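You operate a simulated robot arm through the tools that you are given. There is no shell and no other tool.

You are at the controls of a simulated robot arm. One attempt, no reset.

TASK
Screw the knob tight on the big glass lid, tip the rice into the wide pan and cover it.
Fine: all the rice from the jug; the jug goes back; no spill. Set down upright: jug.
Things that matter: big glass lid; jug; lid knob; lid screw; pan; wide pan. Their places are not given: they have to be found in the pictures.

The check looks at the end state, three seconds after you hand in, the way a careful person would. Anything else that was tipped, shoved, dropped, spilled or broken makes it a failure. A push-on lid holds only when it is set on centred and level and pressed home; a screw cap is set on level and turned clockwise until tight.

THE ROBOT
A 7-joint arm with a two-finger parallel gripper, fixed in place. Base frame: the origin is on the floor under the middle of its stand, x ahead of it, y to its left, z up; the work surface is at about z = 0.92. Readings come in m, rad, newtons and seconds.
With the tool pointing down near the work surface it reaches from about 0.32 to 0.74 m from the base axis. Its first joint turns from -2.496 to 2.496 rad. Payload 3 kg.
The tool frame sits at the grasp point between the pads (the TCP): z along the fingers, y along the line on which they close. The tips reach 0.03 m beyond it. Largest opening 0.094 m; finger width 0.028, thickness 0.01; the body of the gripper, 0.05 by 0.096 m, starts 0.055 m behind the TCP.
Orientation is told as [roll, pitch, yaw] about the base's x, y, z axes, in that order, counted from this pose: with the fingers straight down and closing along the base's y, the tool's x points along the base's -x, its y along +y and its z along -z.

THE INTERFACE
- The arm moves only by the tool drive_tool. Its arguments are lists of equal length, an entry for each row: "offset": the shift along the base's x, y, z in units of 25 mm (1.0 is 25 mm), a list of three; "delta_rot": the turn, a rotation vector about the base's x, y, z in units of 6 degrees (1.0 is 6 degrees), a list of three. In form: {"offset": [[x, y, z], ...], "delta_rot": [[ax, ay, az], ...]}. A call has 1 to 20 rows; each row shifts and turns the commanded pose from where the row before left it. "claw" is the closure, from 0 (fully open) to 1 (shut), set as the call begins (left out, the last holds). A call with a number of a shift or a turn outside -1 to 1 is refused whole. A row lasts 0.2 s, in which the tool goes at most 0.05 m and 0.15 rad; a call with a longer step from one row to the next is refused whole, and so is a gripper value outside its range. Where a pose cannot be reached the arm comes as near as it can. A force on the tool above 40 N (or 10 N above the force at the start of the call, whichever is more), or a blocked arm, ends the call early, and 0.2 s more pass. The fingers move at their own pace (about 0.045 m/s each) and stop on an object; they squeeze with about 22 N. The grip force told is the motor's: it shows also when the fingers shut on nothing. Time passes only in rows, and 0.2 s behind the last, so rows that do not move let the fingers close. The reply holds the time, the measured pose of the TCP, the force on the tool along the base axes, the opening and the grip force, in the units named above and with some noise, with the torque about the TCP (base axes, N m) and any sound that the robot's microphone picked up.
- Cameras (640 x 400 px; columns grow to the right, rows downward): "scene" is fixed at [0.0487, -0.5002, 1.5247]; the picture's right is [0.24, -0.97, 0.00], its down [-0.57, -0.14, -0.81] and it looks along [0.78, 0.19, -0.59] (base axes); focal length 288 px, centre (320, 200). "wrist" rides on the gripper at [0.076, 0.014, -0.102] in the tool frame; the picture's right is [-0.18, 0.98, 0.00], its down [-0.75, -0.14, -0.64] and it looks along [-0.63, -0.12, 0.77] (tool axes); focal length 243 px, centre (320, 200).
- snapshot(camera): a new picture of that camera. No time passes.
- slide_trunk(by): moves the trunk up (or, below 0, down) by that many m; the arm rides with it, the base frame stays. It gives what a move gives, with no picture.
- point_at(camera, pixels): for up to 12 pixels [column, row] of the newest picture of that camera ("zoom" is the newest enlarged one), the place [x, y, z] in the base frame of the surface seen there, good to about 0.003 m. No time passes.
- zoom(camera, box): a new picture of the part [left, top, right, bottom] of that camera's present view, enlarged. No time passes.
- finish_job(): hands the job in; it is judged then, once.

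Unless the task says otherwise, let go and move clear before handing in.

The tools are called after "Emit:" as name(argument=value, ...) on one line, values as JSON. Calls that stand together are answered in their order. drive_tool: Moves the arm, as the interface text tells. Its arguments: {"type":"object","properties":{"offset":{"type":"array","items":{"type":"array","items":{"type":"number"}}},"delta_rot":{"type":"array","items":{"type":"array","items":{"type":"number"}}},"claw":{"type":"number"}},"required":["offset","delta_rot"]} The other tools are called the same way: slide_trunk (by) moves the trunk up or down; snapshot (camera) takes a picture; point_at (camera, pixels) gives the place of the surface under pixels of a picture; zoom (camera, box) takes an enlarged picture of a part of a camera's view; finish_job () hands the job in.

At the start:

```text
t: 0.0
tcp_pos: [0.5393, -0.2944, 1.3577]
orientation: [0.0, 0.004, -0.001]
contact_force: [0.0, 0.1, -1.0]
torque: [-0.01, -0.02, 0.03]
gripper_width: 0.094
grip_force: 0.0
trunk travel left (down, up): [-0.325, 0.065]
```

scene: 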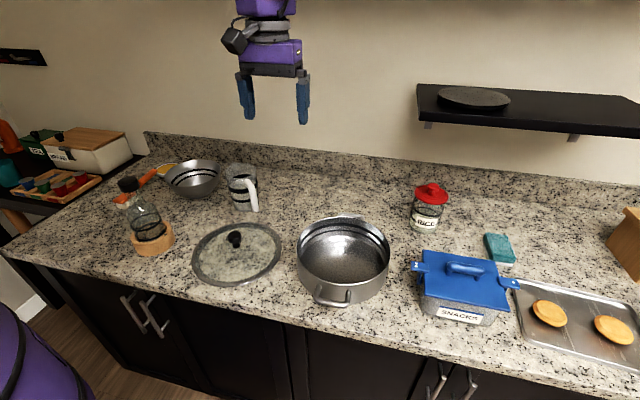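
wrist: 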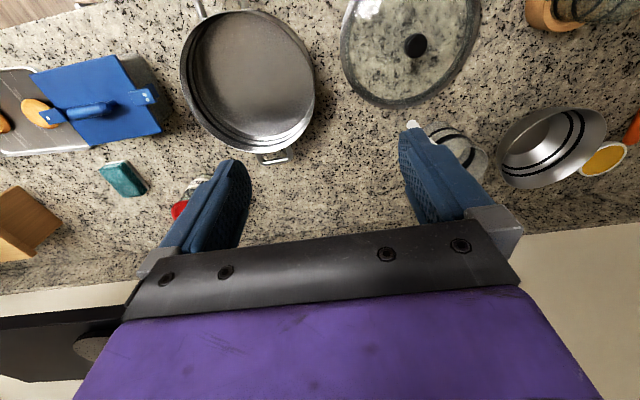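

The scene shows a wide pan near (343,258), a glass lid with a black knob near (235,238), a jug near (243,188) and a jar labelled RICE near (428,208). I'll zoom in to inspect them.

Emit:
zoom(camera="scene", box=[180, 150, 300, 300])

Emit:
zoom(camera="scene", box=[100, 140, 280, 260])

Emit:
zoom(camera="scene", box=[280, 160, 460, 320])

Emit:
zoom(camera="wrist", box=[330, 0, 640, 200])

```text
2.67 times, centred on (240, 225) of scene
```

zoom: 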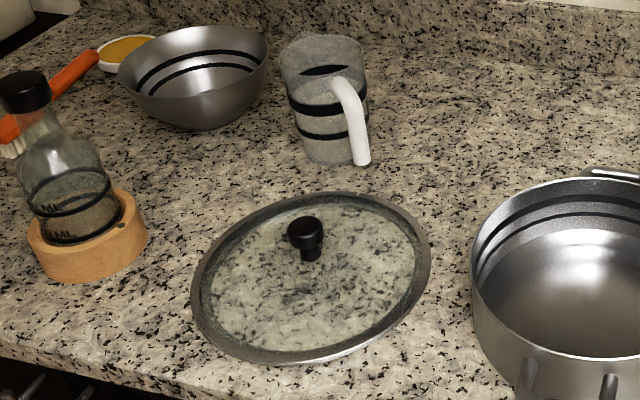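

```text
3.33 times, centred on (190, 200) of scene
```

zoom: 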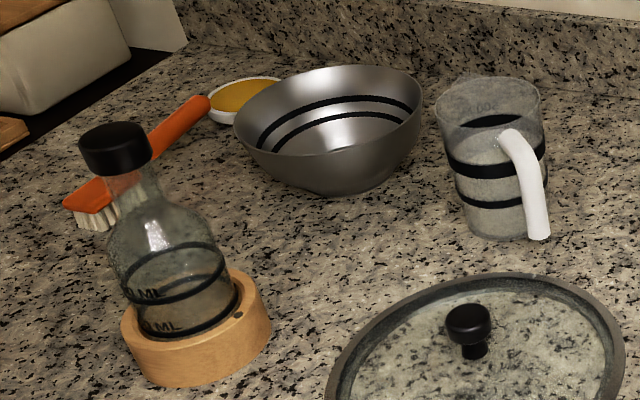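

```text
2.50 times, centred on (370, 240) of scene
```

zoom: 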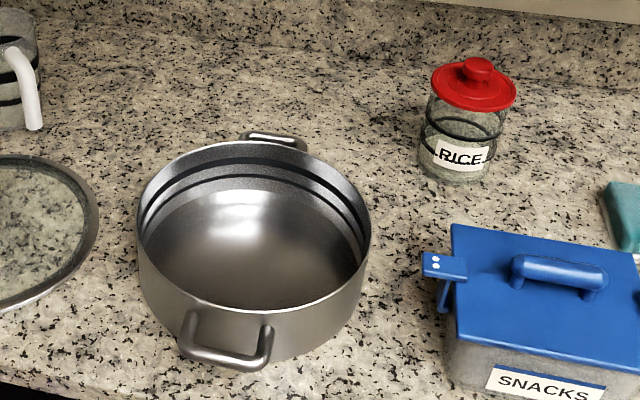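

```text
2.00 times, centred on (485, 100) of wrist
```

zoom: 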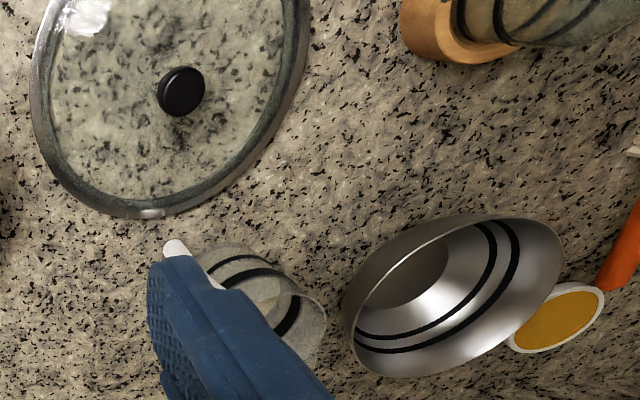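

The knob already sits on the lid (zoom pixel (468,320)), with the jug at (495,160) and its white handle toward the viewer. I'll measure key points on these.

Emit:
zoom(camera="scene", box=[210, 150, 290, 220])

Emit:
point_at(camera="scene", pixels=[[234, 236], [235, 245], [193, 258], [281, 248], [240, 224], [228, 286], [298, 240], [389, 260], [345, 218], [345, 290], [343, 265], [332, 300]])

Emit:
point_at(camera="wrist", pixels=[[415, 45], [411, 45], [420, 45], [345, 35], [480, 30], [405, 105], [250, 75], [272, 157], [182, 60], [314, 80], [470, 165], [412, 124]])

```text
5.71 times, centred on (250, 185) of scene
```

zoom: 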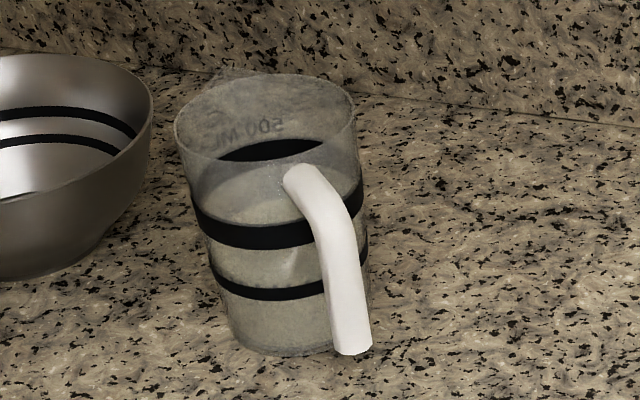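

```text
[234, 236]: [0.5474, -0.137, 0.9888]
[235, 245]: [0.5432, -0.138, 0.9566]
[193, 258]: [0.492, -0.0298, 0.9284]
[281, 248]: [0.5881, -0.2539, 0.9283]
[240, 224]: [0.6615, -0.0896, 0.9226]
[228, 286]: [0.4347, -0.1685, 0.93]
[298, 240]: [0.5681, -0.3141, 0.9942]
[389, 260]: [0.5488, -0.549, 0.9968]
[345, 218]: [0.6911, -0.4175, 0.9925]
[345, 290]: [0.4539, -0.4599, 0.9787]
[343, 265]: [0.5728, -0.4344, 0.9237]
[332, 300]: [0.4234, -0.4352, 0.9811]
```

```text
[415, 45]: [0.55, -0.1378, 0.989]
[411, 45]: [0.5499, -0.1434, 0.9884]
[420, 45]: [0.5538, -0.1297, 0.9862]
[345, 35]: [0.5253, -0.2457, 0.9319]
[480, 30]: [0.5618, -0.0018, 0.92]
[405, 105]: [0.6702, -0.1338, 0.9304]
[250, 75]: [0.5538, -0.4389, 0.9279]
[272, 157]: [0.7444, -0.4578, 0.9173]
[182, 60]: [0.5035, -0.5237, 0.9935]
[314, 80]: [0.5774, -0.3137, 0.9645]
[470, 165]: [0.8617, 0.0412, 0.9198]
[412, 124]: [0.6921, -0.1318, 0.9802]
```

The jug holds pale rice up to about its upper black band (zoom (270,200)). I'll look closer at the knob on the lid and measure the jug.

Emit:
zoom(camera="scene", box=[210, 220, 260, 260])

Emit:
point_at(camera="zoom", pixels=[[320, 180], [320, 240], [320, 280], [400, 240], [240, 240], [320, 330]])

Emit:
point_at(camera="scene", pixels=[[225, 168], [240, 164], [254, 168], [243, 178], [232, 193], [245, 185], [250, 180], [256, 200], [256, 211], [240, 208], [254, 190], [235, 182]])

```text
10.00 times, centred on (235, 240) of scene
```

zoom: 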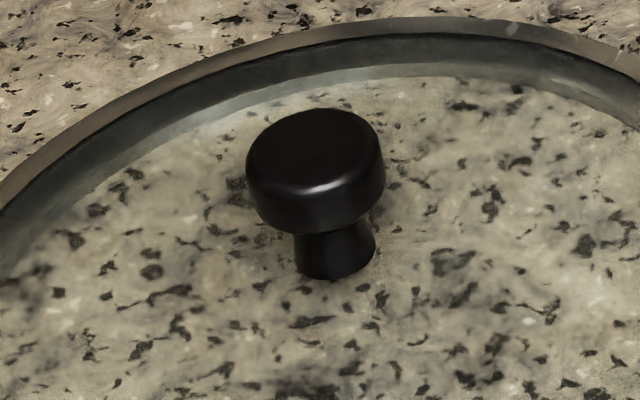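

```text
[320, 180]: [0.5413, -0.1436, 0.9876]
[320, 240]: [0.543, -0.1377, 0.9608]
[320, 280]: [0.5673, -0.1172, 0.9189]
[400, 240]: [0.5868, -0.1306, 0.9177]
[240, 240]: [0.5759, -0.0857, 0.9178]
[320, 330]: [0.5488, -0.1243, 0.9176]
```

```text
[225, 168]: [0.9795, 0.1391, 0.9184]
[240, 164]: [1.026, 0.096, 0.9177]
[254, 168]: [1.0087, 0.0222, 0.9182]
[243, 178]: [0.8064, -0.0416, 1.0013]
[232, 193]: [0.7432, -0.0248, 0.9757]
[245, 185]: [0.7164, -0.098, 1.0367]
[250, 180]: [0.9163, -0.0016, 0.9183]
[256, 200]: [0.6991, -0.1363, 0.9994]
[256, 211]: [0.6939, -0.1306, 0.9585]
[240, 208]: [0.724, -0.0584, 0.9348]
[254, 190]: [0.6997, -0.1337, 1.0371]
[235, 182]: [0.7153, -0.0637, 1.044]
```

The knob cap is about 36 mm wide with its top at z≈0.989 over (0.548,-0.138). I'll move the gripper above it and look with the wrist camera.

Emit:
drive_tool(offset=[[0, 1, 0], [0, 1, 0], [0, 1, -0.5], [0, 1, -1], [0, 1, -1], [0.18, 0.8, -1], [0.18, 0.45, -1], [0, 0, -1], [0, 0, -1], [0, 0, -1], [0, 0, 0]], delta_rot=[[0, 0, 0], [0, 0, 0], [0, 0, 0], [0, 0, 0], [0, 0, 0], [0, 0, 0], [0, 0, 0], [0, 0, 0], [0, 0, 0], [0, 0, 0], [0, 0, 0]], claw=0)

Emit:
snapshot(camera="wrist")

Emit:
snapshot(camera="scene")

```text
t: 2.4
tcp_pos: [0.5464, -0.1376, 1.1712]
orientation: [-0.001, 0.0, 0.002]
contact_force: [0.1, 0.6, 0.4]
torque: [-0.01, 0.03, 0.01]
gripper_width: 0.0941
grip_force: 0.1
trunk travel left (down, up): [-0.325, 0.065]
```

```text
taken
```

wrist: 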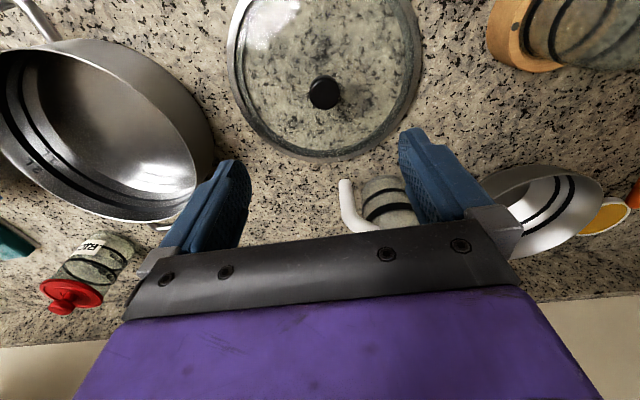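

```text
taken
```

scene: 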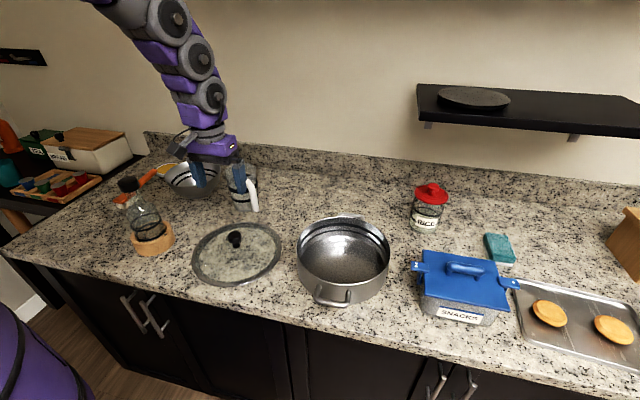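

The knob is at wrist pixel (323,92) and the jug's handle at (350,205). I'll zoom on both and measure the lid rim.

Emit:
zoom(camera="wrist", box=[280, 60, 370, 130])

Emit:
zoom(camera="wrist", box=[330, 160, 420, 235])

Emit:
point_at(camera="wrist", pixels=[[323, 93], [312, 93], [334, 93], [323, 82], [323, 104], [232, 70], [420, 50], [330, 157], [240, 110], [408, 105], [270, 140], [385, 135]])

```text
5.71 times, centred on (325, 95) of wrist
```

zoom: 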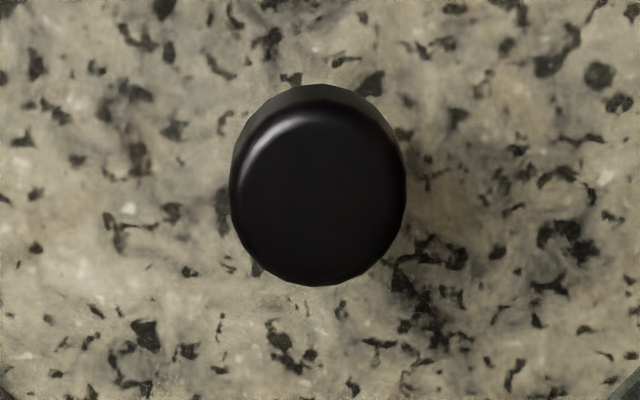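

```text
5.33 times, centred on (375, 198) of wrist
```

zoom: 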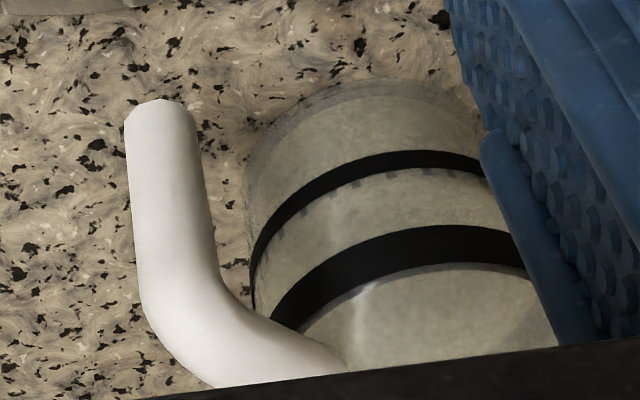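

```text
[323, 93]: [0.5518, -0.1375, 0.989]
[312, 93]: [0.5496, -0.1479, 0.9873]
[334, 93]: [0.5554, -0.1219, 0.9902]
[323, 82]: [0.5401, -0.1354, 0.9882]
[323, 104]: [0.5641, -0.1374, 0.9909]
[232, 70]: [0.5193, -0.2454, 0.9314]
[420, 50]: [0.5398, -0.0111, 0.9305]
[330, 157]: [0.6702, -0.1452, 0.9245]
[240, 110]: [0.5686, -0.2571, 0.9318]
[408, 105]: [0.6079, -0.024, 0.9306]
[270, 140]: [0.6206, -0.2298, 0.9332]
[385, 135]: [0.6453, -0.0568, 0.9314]
```

The knob is about 34 mm across with its cap at z≈0.975–0.989, and the jug handle is a hook-shaped bar with a free lower end. I'll pre-rotate the gripper counter-clockwise in free air, to leave room for clockwise turning.

Emit:
drive_tool(offset=[[0.12, 0.04, 0], [0.1, 0.02, 0], [0, 0, 0], [0, 0, 0], [0, 0, 0], [0, 0, 0], [0, 0, 0], [0, 0, 0], [0, 0, 0], [0, 0, 0], [0, 0, 0], [0, 0, 0], [0, 0, 0], [0, 0, 0], [0, 0, 0]], delta_rot=[[0, 0, 1], [0, 0, 1], [0, 0, 1], [0, 0, 1], [0, 0, 1], [0, 0, 1], [0, 0, 1], [0, 0, 1], [0, 0, 1], [0, 0, 1], [0, 0, 1], [0, 0, 1], [0, 0, 1], [0, 0, 1], [0, 0, 1]], claw=0)

Emit:
snapshot(camera="wrist")

```text
t: 5.6
tcp_pos: [0.5515, -0.1358, 1.1708]
orientation: [-0.002, -0.002, 1.575]
contact_force: [0.1, 0.0, -0.4]
torque: [-0.01, 0.0, -0.03]
gripper_width: 0.0939
grip_force: 0.1
trunk travel left (down, up): [-0.325, 0.065]
```

```text
taken
```

wrist: 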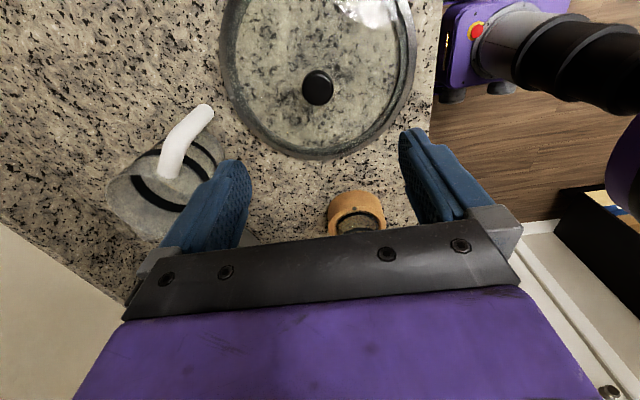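

Yaw +90° is reachable. I'll verify the knob location (318,88) from this view before descending.

Emit:
zoom(camera="wrist", box=[280, 55, 360, 120])

Emit:
point_at(camera="wrist", pixels=[[318, 90], [306, 90], [330, 90], [318, 78], [318, 101], [226, 70], [414, 50], [318, 157], [260, 140], [380, 135], [228, 25]])

```text
6.15 times, centred on (320, 88) of wrist
```

zoom: 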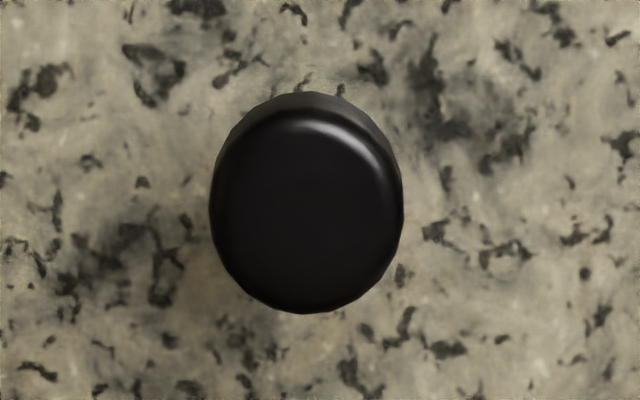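

```text
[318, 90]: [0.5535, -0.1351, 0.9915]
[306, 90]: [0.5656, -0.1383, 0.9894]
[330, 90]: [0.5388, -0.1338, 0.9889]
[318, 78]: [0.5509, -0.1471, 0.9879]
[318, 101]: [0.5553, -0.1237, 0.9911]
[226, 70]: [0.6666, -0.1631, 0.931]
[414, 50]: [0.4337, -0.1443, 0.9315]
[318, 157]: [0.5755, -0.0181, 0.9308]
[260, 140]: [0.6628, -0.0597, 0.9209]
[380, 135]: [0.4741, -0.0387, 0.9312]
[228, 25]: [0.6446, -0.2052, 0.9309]
```

The knob centre is about (0.553,-0.1355), so the TCP is nearly over it. I'll descend to z≈0.985 with fingers open.

Emit:
drive_tool(offset=[[0.06, 0, -1], [0, 0, -1], [0, 0, -1], [0, 0, -1], [0, 0, -1], [0, 0, -1], [0, 0, -1], [0, 0, -0.42], [0, 0, 0]], delta_rot=[[0, 0, 0], [0, 0, 0], [0, 0, 0], [0, 0, 0], [0, 0, 0], [0, 0, 0], [0, 0, 0], [0, 0, 0], [0, 0, 0]], claw=0)

Emit:
snapshot(camera="wrist")

Emit:
zoom(camera="scene", box=[190, 180, 290, 290])

```text
t: 7.6
tcp_pos: [0.5529, -0.1369, 0.9839]
orientation: [0.0, -0.001, 1.57]
contact_force: [0.2, 0.0, 0.5]
torque: [0.01, 0.0, 0.01]
gripper_width: 0.0938
grip_force: 0.1
trunk travel left (down, up): [-0.325, 0.065]
```

```text
taken
```

wrist: 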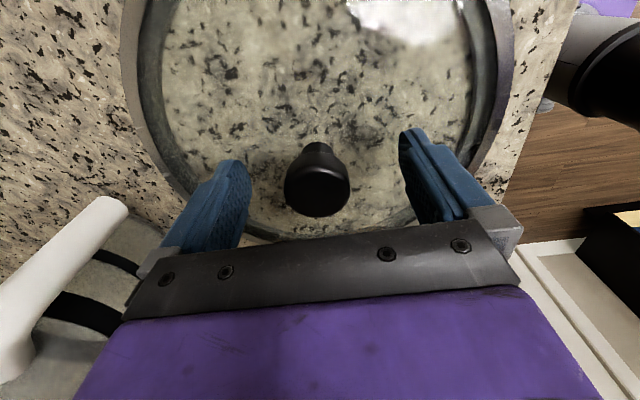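

```text
3.64 times, centred on (240, 235) of scene
```

zoom: 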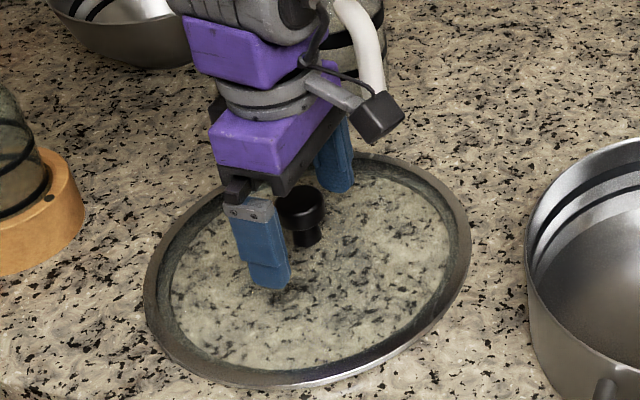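

The knob (318,178) lies between the pads. I'll close the gripper on it.

Emit:
drive_tool(offset=[[0, 0, 0], [0, 0, 0], [0, 0, 0], [0, 0, 0], [0, 0, 0], [0, 0, 0]], delta_rot=[[0, 0, 0], [0, 0, 0], [0, 0, 0], [0, 0, 0], [0, 0, 0], [0, 0, 0]], claw=1)

Emit:
snapshot(camera="wrist")

```text
t: 9.0
tcp_pos: [0.5522, -0.1358, 0.9844]
orientation: [0.0, -0.002, 1.572]
contact_force: [2.7, 0.1, 0.2]
torque: [0.01, -0.08, 0.01]
gripper_width: 0.0344
grip_force: 22.1
trunk travel left (down, up): [-0.325, 0.065]
```

```text
taken
```

wrist: 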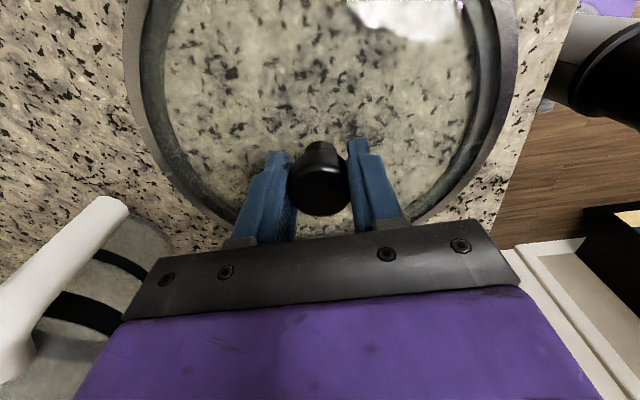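

The grip is on the knob (34.4 mm, 22 N). I'll turn it clockwise 30° first and read the torque.

Emit:
drive_tool(offset=[[0, 0, 0], [0, 0, 0], [0, 0, 0], [0, 0, 0], [0, 0, 0]], delta_rot=[[0, 0, -1], [0, 0, -1], [0, 0, -1], [0, 0, -1], [0, 0, -1]], claw=1)

Emit:
snapshot(camera="wrist")

```text
t: 10.2
tcp_pos: [0.5529, -0.1355, 0.9845]
orientation: [0.002, -0.001, 1.047]
contact_force: [-2.0, 0.8, 0.0]
torque: [0.04, 0.03, 0.02]
gripper_width: 0.0343
grip_force: 22.4
trunk travel left (down, up): [-0.325, 0.065]
```

```text
taken
```

wrist: 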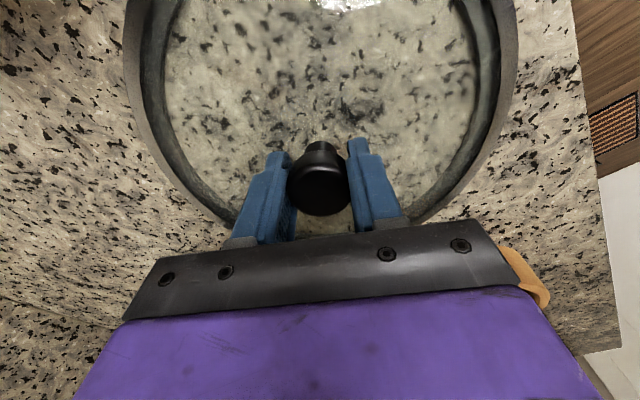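

It turns freely (torque about z ≈0.02). I'll continue clockwise another 90°.

Emit:
drive_tool(offset=[[0, 0, 0], [0, 0, 0], [0, 0, 0], [0, 0, 0], [0, 0, 0], [0, 0, 0], [0, 0, 0], [0, 0, 0], [0, 0, 0], [0, 0, 0], [0, 0, 0], [0, 0, 0], [0, 0, 0], [0, 0, 0], [0, 0, 0]], delta_rot=[[0, 0, -1], [0, 0, -1], [0, 0, -1], [0, 0, -1], [0, 0, -1], [0, 0, -1], [0, 0, -1], [0, 0, -1], [0, 0, -1], [0, 0, -1], [0, 0, -1], [0, 0, -1], [0, 0, -1], [0, 0, -1], [0, 0, -1]], claw=1)

Emit:
zoom(camera="scene", box=[190, 180, 290, 290])

```text
t: 13.4
tcp_pos: [0.5534, -0.1356, 0.9844]
orientation: [0.001, 0.001, -0.525]
contact_force: [-0.5, 0.2, -2.6]
torque: [-0.03, 0.02, 0.01]
gripper_width: 0.0339
grip_force: 21.9
trunk travel left (down, up): [-0.325, 0.065]
```

```text
3.64 times, centred on (240, 235) of scene
```

zoom: 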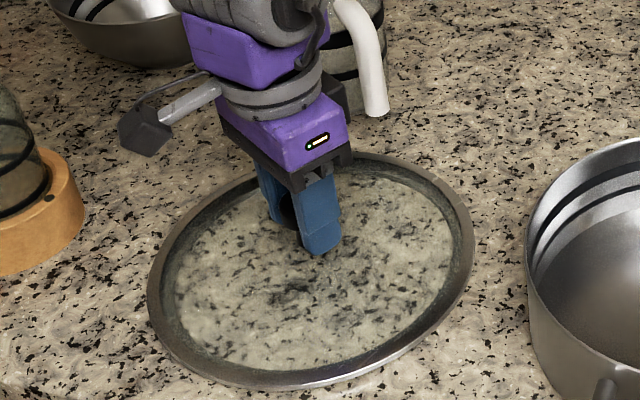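

Force z is -2.6 N, consistent with the knob being drawn down; torque is still small. I'll continue clockwise 90° more.

Emit:
drive_tool(offset=[[0, 0, 0], [0, 0, 0], [0, 0, 0], [0, 0, 0], [0, 0, 0], [0, 0, 0], [0, 0, 0], [0, 0, 0], [0, 0, 0], [0, 0, 0], [0, 0, 0], [0, 0, 0]], delta_rot=[[0, 0, -1], [0, 0, -1], [0, 0, -1], [0, 0, -1], [0, 0, -1], [0, 0, -1], [0, 0, -1], [0, 0, -1], [0, 0, -1], [0, 0, -1], [0, 0, -1], [0, 0, -1]], claw=1)

Emit:
snapshot(camera="wrist")

```text
t: 16.0
tcp_pos: [0.553, -0.1352, 0.9845]
orientation: [-0.002, 0.0, -1.781]
contact_force: [-0.4, 0.2, -4.2]
torque: [0.02, 0.02, 0.0]
gripper_width: 0.0342
grip_force: 22.1
trunk travel left (down, up): [-0.325, 0.065]
```

```text
taken
```

wrist: 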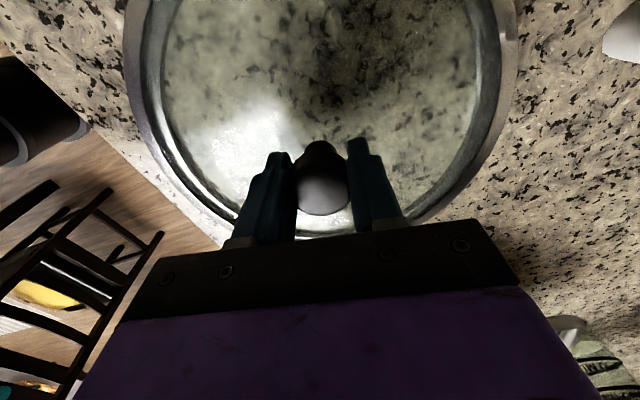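

The torque is still near zero with a downward pull of 4 N, so the knob is threading down. I'll continue a bit more while lowering slightly to follow it.

Emit:
drive_tool(offset=[[0, 0, -0.02], [0, 0, -0.02], [0, 0, -0.02], [0, 0, 0], [0, 0, 0], [0, 0, 0]], delta_rot=[[0, 0, -1], [0, 0, -1], [0, 0, -1], [0, 0, -1], [0, 0, -1], [0, 0, -1]], claw=1)

```text
t: 17.4
tcp_pos: [0.5521, -0.1358, 0.9837]
orientation: [-0.001, -0.001, -2.409]
contact_force: [1.9, 0.2, 0.2]
torque: [0.0, -0.11, 0.04]
gripper_width: 0.034
grip_force: 22.1
trunk travel left (down, up): [-0.325, 0.065]
```

Yaw is -138° with 228° turned so far, torque z rising slightly to 0.04. I'll keep turning.

Emit:
drive_tool(offset=[[0, 0, -0.02], [0, 0, 0], [0, 0, 0], [0, 0, 0], [0, 0, 0], [0, 0, 0]], delta_rot=[[0, 0, -1], [0, 0, -1], [0, 0, -1], [0, 0, -1], [0, 0, -1], [0, 0, -1]], claw=1)

```text
t: 18.8
tcp_pos: [0.5528, -0.1356, 0.9831]
orientation: [-0.003, -0.002, -3.038]
contact_force: [2.0, 0.3, 1.2]
torque: [-0.09, -0.12, -0.02]
gripper_width: 0.0342
grip_force: 22.3
trunk travel left (down, up): [-0.325, 0.065]
```

Still no tightness and the arm still tracks (yaw -174°). Continuing clockwise.

Emit:
drive_tool(offset=[[0, 0, 0], [0, 0, 0], [0, 0, 0], [0, 0, 0], [0, 0, 0], [0, 0, 0]], delta_rot=[[0, 0, -1], [0, 0, -1], [0, 0, -1], [0, 0, -1], [0, 0, -1], [0, 0, -1]], claw=1)

```text
t: 19.9
tcp_pos: [0.5325, -0.1114, 0.9749]
orientation: [-0.001, 0.012, 2.838]
contact_force: [-2.6, -6.9, 15.2]
torque: [0.16, 0.42, 0.13]
gripper_width: 0.034
grip_force: 22.1
out of reach, approached as far as the arm can: row 4, 5
trunk travel left (down, up): [-0.325, 0.065]
stopped in row 5: the force on the tool passed its limit at 107 N (the readings are from after the stop); the commanded pose is now the measured one
```

The arm ran into its joint limit and moved the TCP about 3 cm, with a force spike. I'll check the scene immediately.

Emit:
snapshot(camera="scene")

Emit:
zoom(camera="scene", box=[180, 170, 290, 290])

Emit:
snapshot(camera="wrist")

```text
taken
```

scene: 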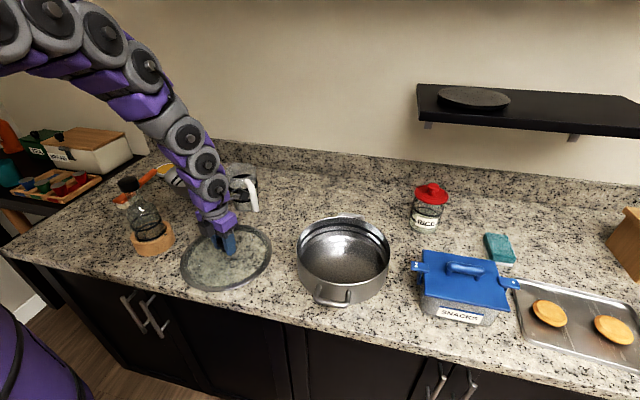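

```text
3.33 times, centred on (235, 230) of scene
```

zoom: 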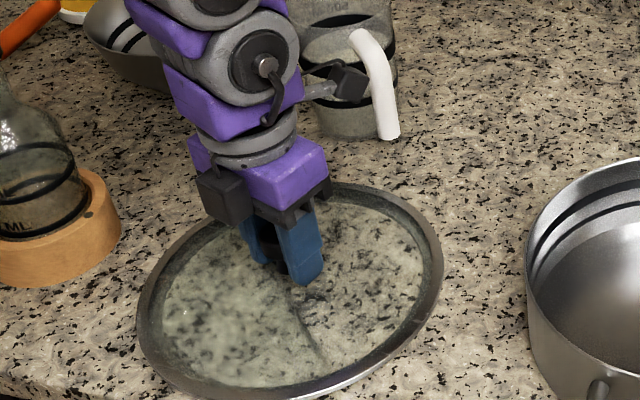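

```text
taken
```

wrist: 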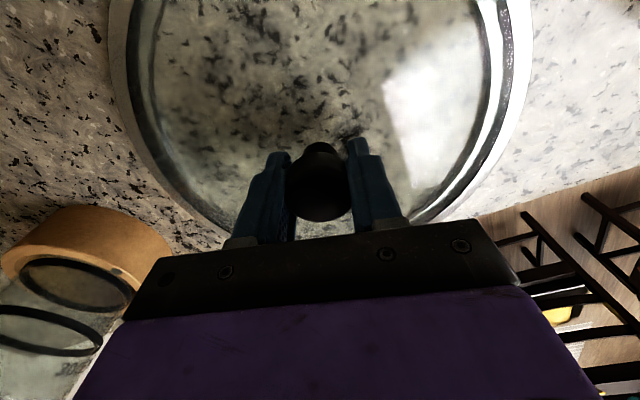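

The lid slid a couple of centimetres with the knob but remains flat and clear of other things. I'll release, then rise straight up and inspect.

Emit:
drive_tool(offset=[[0, 0, 0], [0, 0, 0], [0, 0, 0], [0, 0, 0], [0, 0, 0.5], [0, 0, 1], [0, 0, 1], [0, 0, 1], [0, 0, 1]], delta_rot=[[0, 0, 0], [0, 0, 0], [0, 0, 0], [0, 0, 0], [0, 0, 0], [0, 0, 0], [0, 0, 0], [0, 0, 0], [0, 0, 0]], claw=0)

Emit:
zoom(camera="scene", box=[180, 170, 290, 290])

Emit:
snapshot(camera="wrist")

```text
t: 21.9
tcp_pos: [0.5315, -0.1107, 1.0865]
orientation: [0.0, 0.009, 2.84]
contact_force: [-0.4, 0.7, 0.3]
torque: [-0.02, -0.01, -0.02]
gripper_width: 0.0939
grip_force: 0.0
trunk travel left (down, up): [-0.325, 0.065]
```

```text
3.33 times, centred on (235, 230) of scene
```

zoom: 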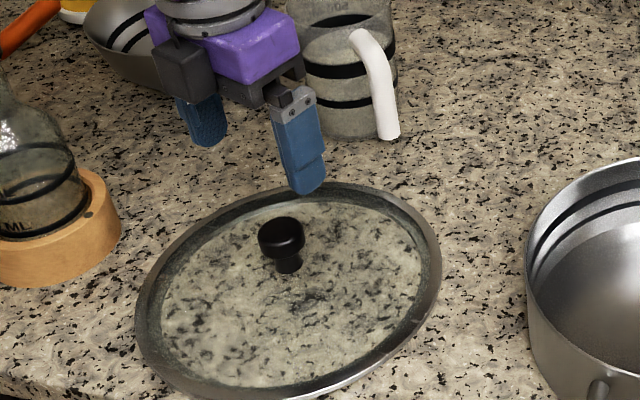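

```text
taken
```

wrist: 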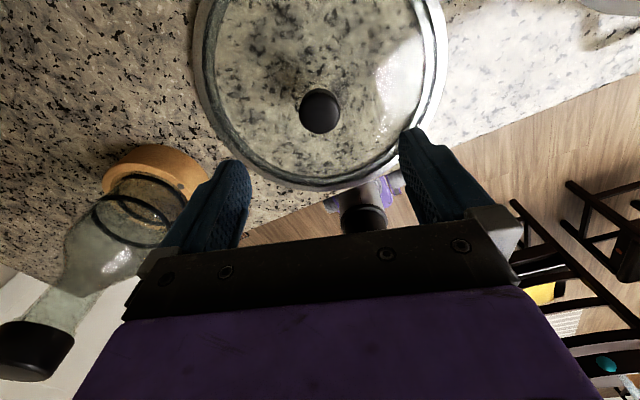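

The knob stands fine on the lid at zoom (282,240). I'll rise a bit and unwind the wrist counter-clockwise for the next grip.

Emit:
drive_tool(offset=[[0, 0, 1], [0, 0, 1], [0, 0, 0], [0, 0, 0], [0, 0, 0], [0, 0, 0], [0, 0, 0], [0, 0, 0], [0, 0, 0], [0, 0, 0], [0, 0, 0], [0, 0, 0], [0, 0, 0], [0, 0, 0], [0, 0, 0], [0, 0, 0], [0, 0, 0], [0, 0, 0], [0, 0, 0], [0, 0, 0]], delta_rot=[[0, 0, 1], [0, 0, 1], [0, 0, 1], [0, 0, 1], [0, 0, 1], [0, 0, 1], [0, 0, 1], [0, 0, 1], [0, 0, 1], [0, 0, 1], [0, 0, 1], [0, 0, 1], [0, 0, 1], [0, 0, 1], [0, 0, 1], [0, 0, 1], [0, 0, 1], [0, 0, 1], [0, 0, 1], [0, 0, 1]], claw=0)

Emit:
drive_tool(offset=[[0, 0, 0], [0, 0, 0], [0, 0, 0], [0, 0, 0], [0, 0, 0], [0, 0, 0], [0, 0, 0], [0, 0, 0], [0, 0, 0], [0, 0, 0], [0, 0, 0], [0, 0, 0], [0, 0, 0], [0, 0, 0], [0, 0, 0], [0, 0, 0], [0, 0, 0], [0, 0, 0], [0, 0, 0], [0, 0, 0]], delta_rot=[[0, 0, 1], [0, 0, 1], [0, 0, 1], [0, 0, 1], [0, 0, 1], [0, 0, 1], [0, 0, 1], [0, 0, 1], [0, 0, 1], [0, 0, 1], [0, 0, 1], [0, 0, 1], [0, 0, 1], [0, 0, 1], [0, 0, 1], [0, 0, 1], [0, 0, 1], [0, 0, 1], [0, 0, 1], [0, 0, 1]], claw=0)

Emit:
snapshot(camera="wrist")

Emit:
snapshot(camera="scene")

```text
t: 26.1
tcp_pos: [0.5338, -0.1113, 1.1364]
orientation: [-0.002, 0.011, -1.351]
contact_force: [-0.5, -0.5, -0.1]
torque: [-0.01, 0.01, 0.0]
gripper_width: 0.0942
grip_force: 0.2
trunk travel left (down, up): [-0.325, 0.065]
```

```text
t: 30.3
tcp_pos: [0.5337, -0.1111, 1.136]
orientation: [0.001, 0.01, 0.746]
contact_force: [-0.3, 0.3, -1.0]
torque: [0.02, 0.0, 0.03]
gripper_width: 0.094
grip_force: 0.1
trunk travel left (down, up): [-0.325, 0.065]
```

```text
taken
```

wrist: 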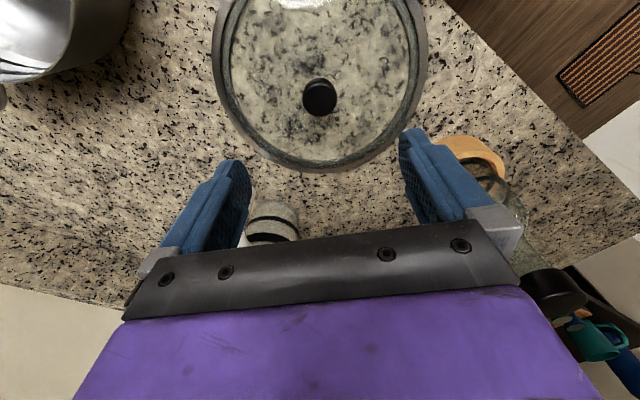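

```text
taken
```

scene: 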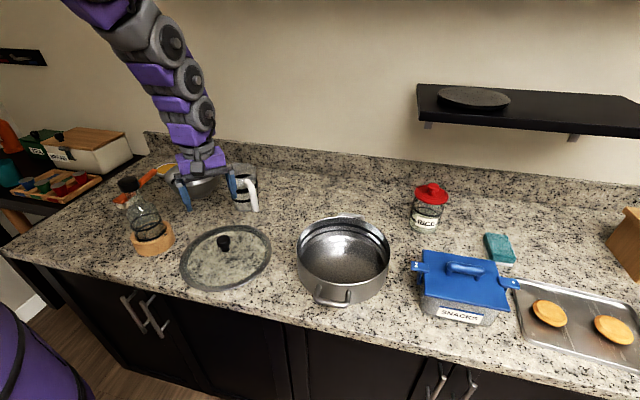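

The unwinding worked (yaw 0.746). I'll locate the knob (320,97) precisely and continue to yaw ≈+1.8, removing the small 0.6° tilt.

Emit:
drive_tool(offset=[[0, 0, 0], [0, 0, 0], [0, 0, 0], [0, 0, 0], [0, 0, 0], [0, 0, 0], [0, 0, 0], [0, 0, 0], [0, 0, 0], [0, 0, 0]], delta_rot=[[0.065, -0.07, 0], [0, 0, 1], [0, 0, 1], [0, 0, 1], [0, 0, 1], [0, 0, 1], [0, 0, 1], [0, 0, 1], [0, 0, 1], [0, 0, 1]], claw=0)

Emit:
snapshot(camera="wrist")

Emit:
point_at(camera="scene", pixels=[[223, 241], [222, 243], [225, 243], [192, 262], [268, 240], [220, 290]])

```text
t: 32.5
tcp_pos: [0.5325, -0.1116, 1.1354]
orientation: [0.0, 0.001, 1.688]
contact_force: [-0.3, -0.4, 0.9]
torque: [0.02, 0.0, -0.01]
gripper_width: 0.0939
grip_force: 0.1
trunk travel left (down, up): [-0.325, 0.065]
```

```text
taken
```

wrist: 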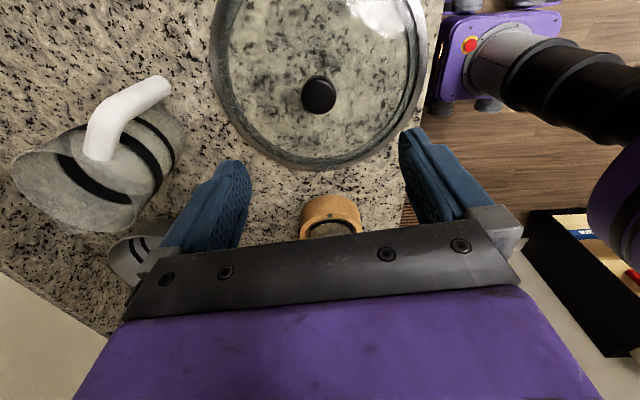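

```text
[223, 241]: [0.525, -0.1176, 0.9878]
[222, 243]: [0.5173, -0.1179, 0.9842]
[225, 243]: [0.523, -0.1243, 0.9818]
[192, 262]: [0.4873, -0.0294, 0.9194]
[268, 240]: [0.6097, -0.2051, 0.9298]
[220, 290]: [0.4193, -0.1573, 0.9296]
```

This view shows the jug well at (100,165) and the knob at (319,95). I'll zoom on the knob and measure both.

Emit:
zoom(camera="wrist", box=[280, 60, 360, 125])

Emit:
point_at(camera="wrist", pixels=[[318, 97], [305, 97], [332, 97], [318, 84], [318, 110]])

Emit:
zoom(camera="wrist", box=[0, 60, 220, 240])

Emit:
point_at(camera="wrist", pixels=[[160, 85], [140, 95], [110, 115], [97, 150], [165, 140], [150, 185], [98, 200], [65, 178], [180, 160], [160, 200], [85, 140], [130, 100]])

```text
6.15 times, centred on (320, 92) of wrist
```

zoom: 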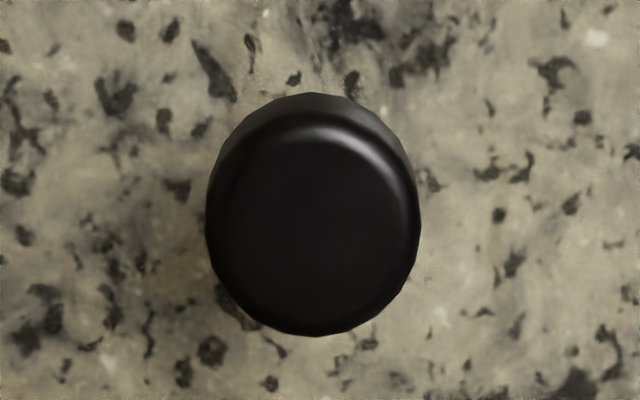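

```text
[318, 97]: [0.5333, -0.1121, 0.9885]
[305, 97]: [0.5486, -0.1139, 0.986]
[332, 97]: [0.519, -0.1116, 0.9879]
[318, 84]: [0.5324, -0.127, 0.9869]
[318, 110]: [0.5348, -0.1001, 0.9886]
```

```text
2.22 times, centred on (110, 150) of wrist
```

zoom: 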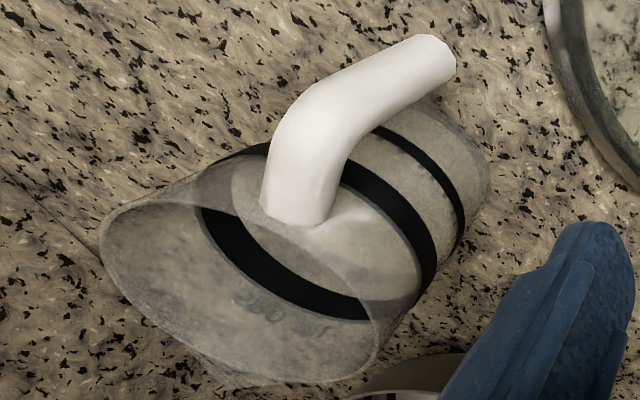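

```text
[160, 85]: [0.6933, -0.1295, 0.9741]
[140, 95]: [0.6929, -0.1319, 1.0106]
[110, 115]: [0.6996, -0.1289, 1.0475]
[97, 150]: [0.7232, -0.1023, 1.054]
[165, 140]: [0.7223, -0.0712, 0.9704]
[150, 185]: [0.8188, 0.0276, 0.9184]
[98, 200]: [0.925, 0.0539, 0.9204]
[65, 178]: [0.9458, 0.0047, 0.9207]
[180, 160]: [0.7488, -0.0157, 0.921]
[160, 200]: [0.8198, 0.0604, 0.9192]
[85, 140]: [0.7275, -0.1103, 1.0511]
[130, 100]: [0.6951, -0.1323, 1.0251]
```

The knob centre is now about (0.5335,-0.1125). I'll descend onto it and re-grip.

Emit:
drive_tool(offset=[[0.04, -0.03, -1], [0, 0, -1], [0, 0, -1], [0, 0, -1], [0, 0, -1], [0, 0, -1], [0, 0, -0.06], [0, 0, 0]], delta_rot=[[0, 0, 0], [0, 0, 0], [0, 0, 0], [0, 0, 0], [0, 0, 0], [0, 0, 0], [0, 0, 0], [0, 0, 0]], claw=0)

Emit:
drive_tool(offset=[[0, 0, 0], [0, 0, 0], [0, 0, 0], [0, 0, 0], [0, 0, 0], [0, 0, 0]], delta_rot=[[0, 0, 0], [0, 0, 0], [0, 0, 0], [0, 0, 0], [0, 0, 0], [0, 0, 0]], claw=1)

Emit:
snapshot(camera="wrist")

```text
t: 34.3
tcp_pos: [0.5331, -0.1121, 0.9841]
orientation: [0.0, -0.002, 1.686]
contact_force: [-0.3, 0.2, -0.5]
torque: [0.03, -0.02, -0.04]
gripper_width: 0.0939
grip_force: 0.1
trunk travel left (down, up): [-0.325, 0.065]
```

```text
t: 35.7
tcp_pos: [0.535, -0.1124, 0.9845]
orientation: [-0.001, 0.001, 1.688]
contact_force: [1.9, 0.0, 0.0]
torque: [-0.05, -0.06, -0.01]
gripper_width: 0.0341
grip_force: 22.2
trunk travel left (down, up): [-0.325, 0.065]
```

```text
taken
```

wrist: 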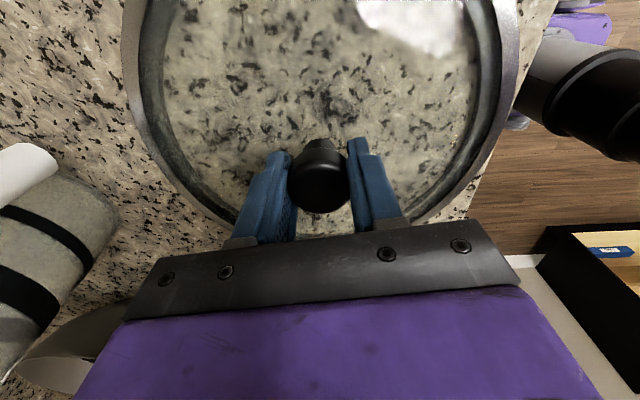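

Gripped again. I'll turn clockwise in 60° blocks and watch torque and vertical force.

Emit:
drive_tool(offset=[[0, 0, 0], [0, 0, 0], [0, 0, 0], [0, 0, 0], [0, 0, 0], [0, 0, 0], [0, 0, 0], [0, 0, 0], [0, 0, 0], [0, 0, 0]], delta_rot=[[0, 0, -1], [0, 0, -1], [0, 0, -1], [0, 0, -1], [0, 0, -1], [0, 0, -1], [0, 0, -1], [0, 0, -1], [0, 0, -1], [0, 0, -1]], claw=1)

Emit:
drive_tool(offset=[[0, 0, 0], [0, 0, 0], [0, 0, 0], [0, 0, 0], [0, 0, 0], [0, 0, 0], [0, 0, 0], [0, 0, 0], [0, 0, 0], [0, 0, 0]], delta_rot=[[0, 0, -1], [0, 0, -1], [0, 0, -1], [0, 0, -1], [0, 0, -1], [0, 0, -1], [0, 0, -1], [0, 0, -1], [0, 0, -1], [0, 0, -1]], claw=1)

Emit:
zoom(camera="scene", box=[180, 170, 290, 290])

```text
t: 37.9
tcp_pos: [0.5338, -0.1109, 0.985]
orientation: [0.0, 0.001, 0.637]
contact_force: [0.0, 0.5, -0.7]
torque: [0.02, 0.03, -0.03]
gripper_width: 0.0341
grip_force: 21.7
trunk travel left (down, up): [-0.325, 0.065]
```

```text
t: 40.1
tcp_pos: [0.5336, -0.1119, 0.9841]
orientation: [0.001, 0.003, -0.411]
contact_force: [0.7, -0.4, -1.9]
torque: [-0.01, -0.02, 0.04]
gripper_width: 0.0343
grip_force: 21.9
trunk travel left (down, up): [-0.325, 0.065]
```

```text
3.33 times, centred on (235, 230) of scene
```

zoom: 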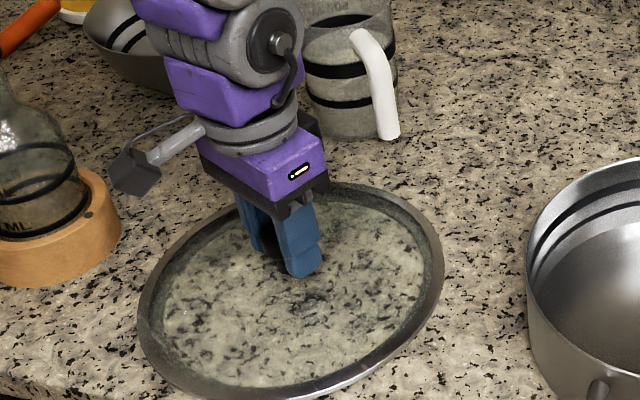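

Downward pull continues gently (-1.9 N at 120°). I'll keep turning with small lowering to follow the thread.

Emit:
drive_tool(offset=[[0, 0, -0.02], [0, 0, -0.02], [0, 0, 0], [0, 0, 0], [0, 0, 0], [0, 0, 0], [0, 0, 0], [0, 0, 0], [0, 0, 0], [0, 0, 0]], delta_rot=[[0, 0, -1], [0, 0, -1], [0, 0, -1], [0, 0, -1], [0, 0, -1], [0, 0, -1], [0, 0, -1], [0, 0, -1], [0, 0, -1], [0, 0, -1]], claw=1)

Emit:
drive_tool(offset=[[0, 0, -0.02], [0, 0, -0.02], [0, 0, 0], [0, 0, 0], [0, 0, 0], [0, 0, 0], [0, 0, 0], [0, 0, 0], [0, 0, 0], [0, 0, 0]], delta_rot=[[0, 0, -1], [0, 0, -1], [0, 0, -1], [0, 0, -1], [0, 0, -1], [0, 0, -1], [0, 0, -1], [0, 0, -1], [0, 0, -1], [0, 0, -1]], claw=1)

```text
t: 42.3
tcp_pos: [0.5346, -0.1122, 0.9845]
orientation: [0.0, 0.0, -1.458]
contact_force: [-0.6, 0.1, 1.9]
torque: [-0.01, 0.01, 0.24]
gripper_width: 0.034
grip_force: 21.9
trunk travel left (down, up): [-0.325, 0.065]
```

```text
t: 44.5
tcp_pos: [0.5334, -0.1107, 0.982]
orientation: [-0.002, 0.001, -2.502]
contact_force: [0.0, -0.2, 3.5]
torque: [0.02, -0.01, 0.29]
gripper_width: 0.0344
grip_force: 22.3
trunk travel left (down, up): [-0.325, 0.065]
```

Torque about z jumped to 0.24–0.29 N·m, so the knob has bottomed out. I'll give it one more short turn to confirm tightness.

Emit:
drive_tool(offset=[[0, 0, -0.02], [0, 0, -0.02], [0, 0, 0], [0, 0, 0]], delta_rot=[[0, 0, -1], [0, 0, -1], [0, 0, -1], [0, 0, -1]], claw=1)

Emit:
snapshot(camera="wrist")

Emit:
zoom(camera="scene", box=[180, 170, 290, 290])

```text
t: 45.5
tcp_pos: [0.5342, -0.1123, 0.9808]
orientation: [-0.002, -0.002, -2.922]
contact_force: [0.1, -0.2, 1.1]
torque: [0.03, 0.02, 0.25]
gripper_width: 0.0338
grip_force: 22.1
trunk travel left (down, up): [-0.325, 0.065]
```

```text
taken
```

wrist: 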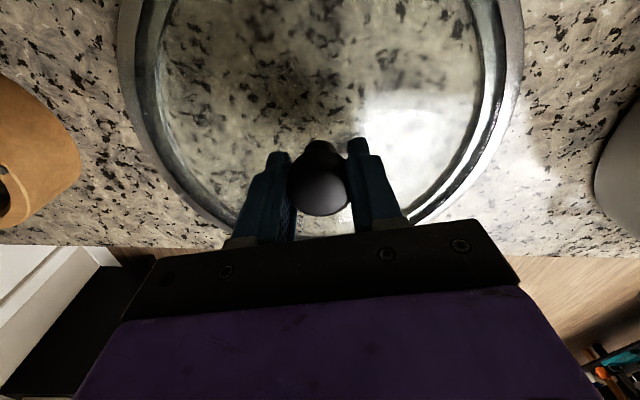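

```text
3.33 times, centred on (235, 230) of scene
```

zoom: 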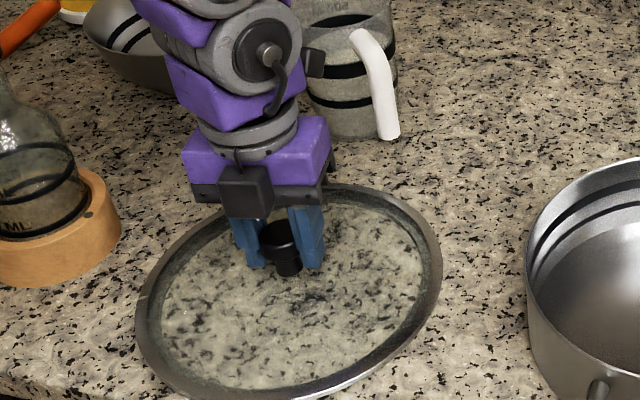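

Torque holds at 0.25 N·m, suggesting the knob is tight and the lid itself is slipping on the counter. I'll release, unwind, and re-grip once more to verify that resistance is immediate.

Emit:
drive_tool(offset=[[0, 0, 0], [0, 0, 0], [0, 0, 0], [0, 0, 0], [0, 0, 1], [0, 0, 1], [0, 0, 1], [0, 0, 1], [0, 0, 0.5]], delta_rot=[[0, 0, 0], [0, 0, 0], [0, 0, 0], [0, 0, 0], [0, 0, 0], [0, 0, 0], [0, 0, 0], [0, 0, 0], [0, 0, 0]], claw=0)

Emit:
drive_tool(offset=[[0, 0, 0], [0, 0, 0], [0, 0, 0], [0, 0, 0], [0, 0, 0], [0, 0, 0], [0, 0, 0], [0, 0, 0], [0, 0, 0], [0, 0, 0], [0, 0, 0], [0, 0, 0], [0, 0, 0], [0, 0, 0], [0, 0, 0], [0, 0, 0], [0, 0, 0], [0, 0, 0], [0, 0, 0], [0, 0, 0]], delta_rot=[[0, 0, 1], [0, 0, 1], [0, 0, 1], [0, 0, 1], [0, 0, 1], [0, 0, 1], [0, 0, 1], [0, 0, 1], [0, 0, 1], [0, 0, 1], [0, 0, 1], [0, 0, 1], [0, 0, 1], [0, 0, 1], [0, 0, 1], [0, 0, 1], [0, 0, 1], [0, 0, 1], [0, 0, 1], [0, 0, 1]], claw=0)

Emit:
drive_tool(offset=[[0, 0, 0], [0, 0, 0], [0, 0, 0], [0, 0, 0], [0, 0, 0], [0, 0, 0], [0, 0, 0], [0, 0, 0]], delta_rot=[[0, 0, 1], [0, 0, 1], [0, 0, 1], [0, 0, 1], [0, 0, 1], [0, 0, 1], [0, 0, 1], [0, 0, 1]], claw=0)

Emit:
snapshot(camera="wrist")

```text
t: 47.5
tcp_pos: [0.5339, -0.111, 1.0935]
orientation: [0.0, -0.002, -2.919]
contact_force: [0.6, -0.1, 0.9]
torque: [-0.01, 0.02, 0.0]
gripper_width: 0.0938
grip_force: 0.2
trunk travel left (down, up): [-0.325, 0.065]
```

```text
t: 51.7
tcp_pos: [0.5347, -0.1117, 1.0931]
orientation: [0.0, 0.003, -0.824]
contact_force: [0.1, 0.1, 0.9]
torque: [0.03, 0.0, 0.02]
gripper_width: 0.094
grip_force: 0.0
trunk travel left (down, up): [-0.325, 0.065]
```

```text
t: 53.5
tcp_pos: [0.5335, -0.1126, 1.0938]
orientation: [-0.001, 0.0, 0.013]
contact_force: [0.3, -0.4, -0.5]
torque: [0.01, 0.03, -0.02]
gripper_width: 0.0938
grip_force: 0.1
trunk travel left (down, up): [-0.325, 0.065]
```

```text
taken
```

wrist: 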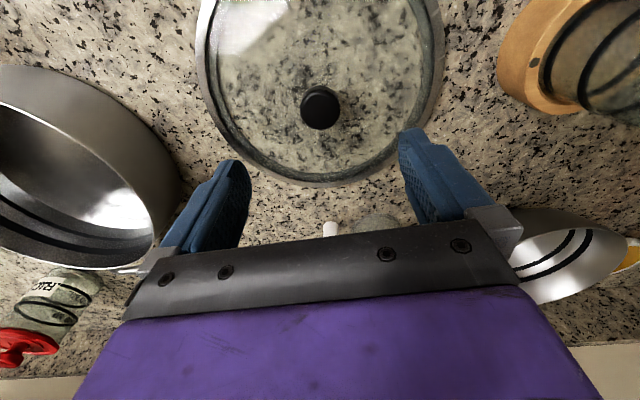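

Now at yaw 0, over the knob (321,107). I'll measure it, then re-grip to verify tightness.

Emit:
point_at(camera="wrist", pixels=[[321, 110], [306, 110], [336, 110], [321, 97], [321, 122]])

Emit:
drive_tool(offset=[[0, 0, -1], [0, 0, -1], [0, 0, -1], [0, 0, -1], [0, 0, -0.4], [0, 0, 0]], delta_rot=[[0, 0, 0], [0, 0, 0], [0, 0, 0], [0, 0, 0], [0, 0, 0], [0, 0, 0]], claw=0)

Emit:
drive_tool(offset=[[0, 0, 0], [0, 0, 0], [0, 0, 0], [0, 0, 0], [0, 0, 0], [0, 0, 0]], delta_rot=[[0, 0, 0], [0, 0, 0], [0, 0, 0], [0, 0, 0], [0, 0, 0], [0, 0, 0]], claw=1)

Emit:
drive_tool(offset=[[0, 0, 0], [0, 0, 0]], delta_rot=[[0, 0, -1], [0, 0, -1]], claw=1)

Emit:
snapshot(camera="wrist")

```text
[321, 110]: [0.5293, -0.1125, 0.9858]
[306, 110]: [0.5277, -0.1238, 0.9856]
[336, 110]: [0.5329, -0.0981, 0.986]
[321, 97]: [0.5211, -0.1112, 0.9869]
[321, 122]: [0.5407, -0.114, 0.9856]
```

```text
t: 54.9
tcp_pos: [0.5351, -0.1118, 0.9837]
orientation: [0.0, 0.001, 0.011]
contact_force: [-0.5, 0.3, 0.5]
torque: [-0.01, -0.01, -0.01]
gripper_width: 0.094
grip_force: 0.1
trunk travel left (down, up): [-0.325, 0.065]
```

```text
t: 56.3
tcp_pos: [0.5342, -0.112, 0.9841]
orientation: [0.0, 0.003, 0.011]
contact_force: [-0.1, 0.0, 0.6]
torque: [-0.01, 0.01, 0.02]
gripper_width: 0.0343
grip_force: 22.3
trunk travel left (down, up): [-0.325, 0.065]
```

```text
t: 56.9
tcp_pos: [0.534, -0.1107, 0.9837]
orientation: [0.001, 0.003, -0.2]
contact_force: [-0.2, 0.4, 1.7]
torque: [0.02, -0.01, 0.2]
gripper_width: 0.0343
grip_force: 21.6
trunk travel left (down, up): [-0.325, 0.065]
```

```text
taken
```

wrist: 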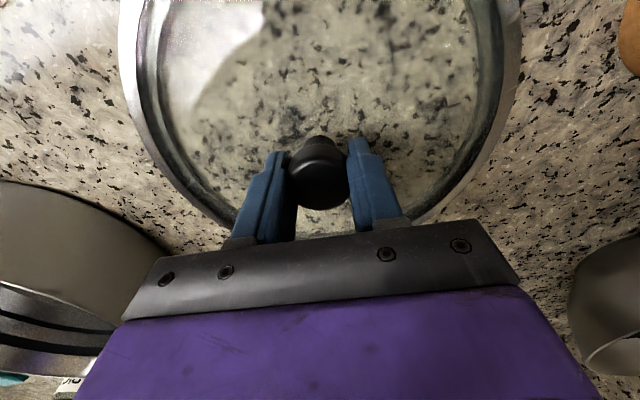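

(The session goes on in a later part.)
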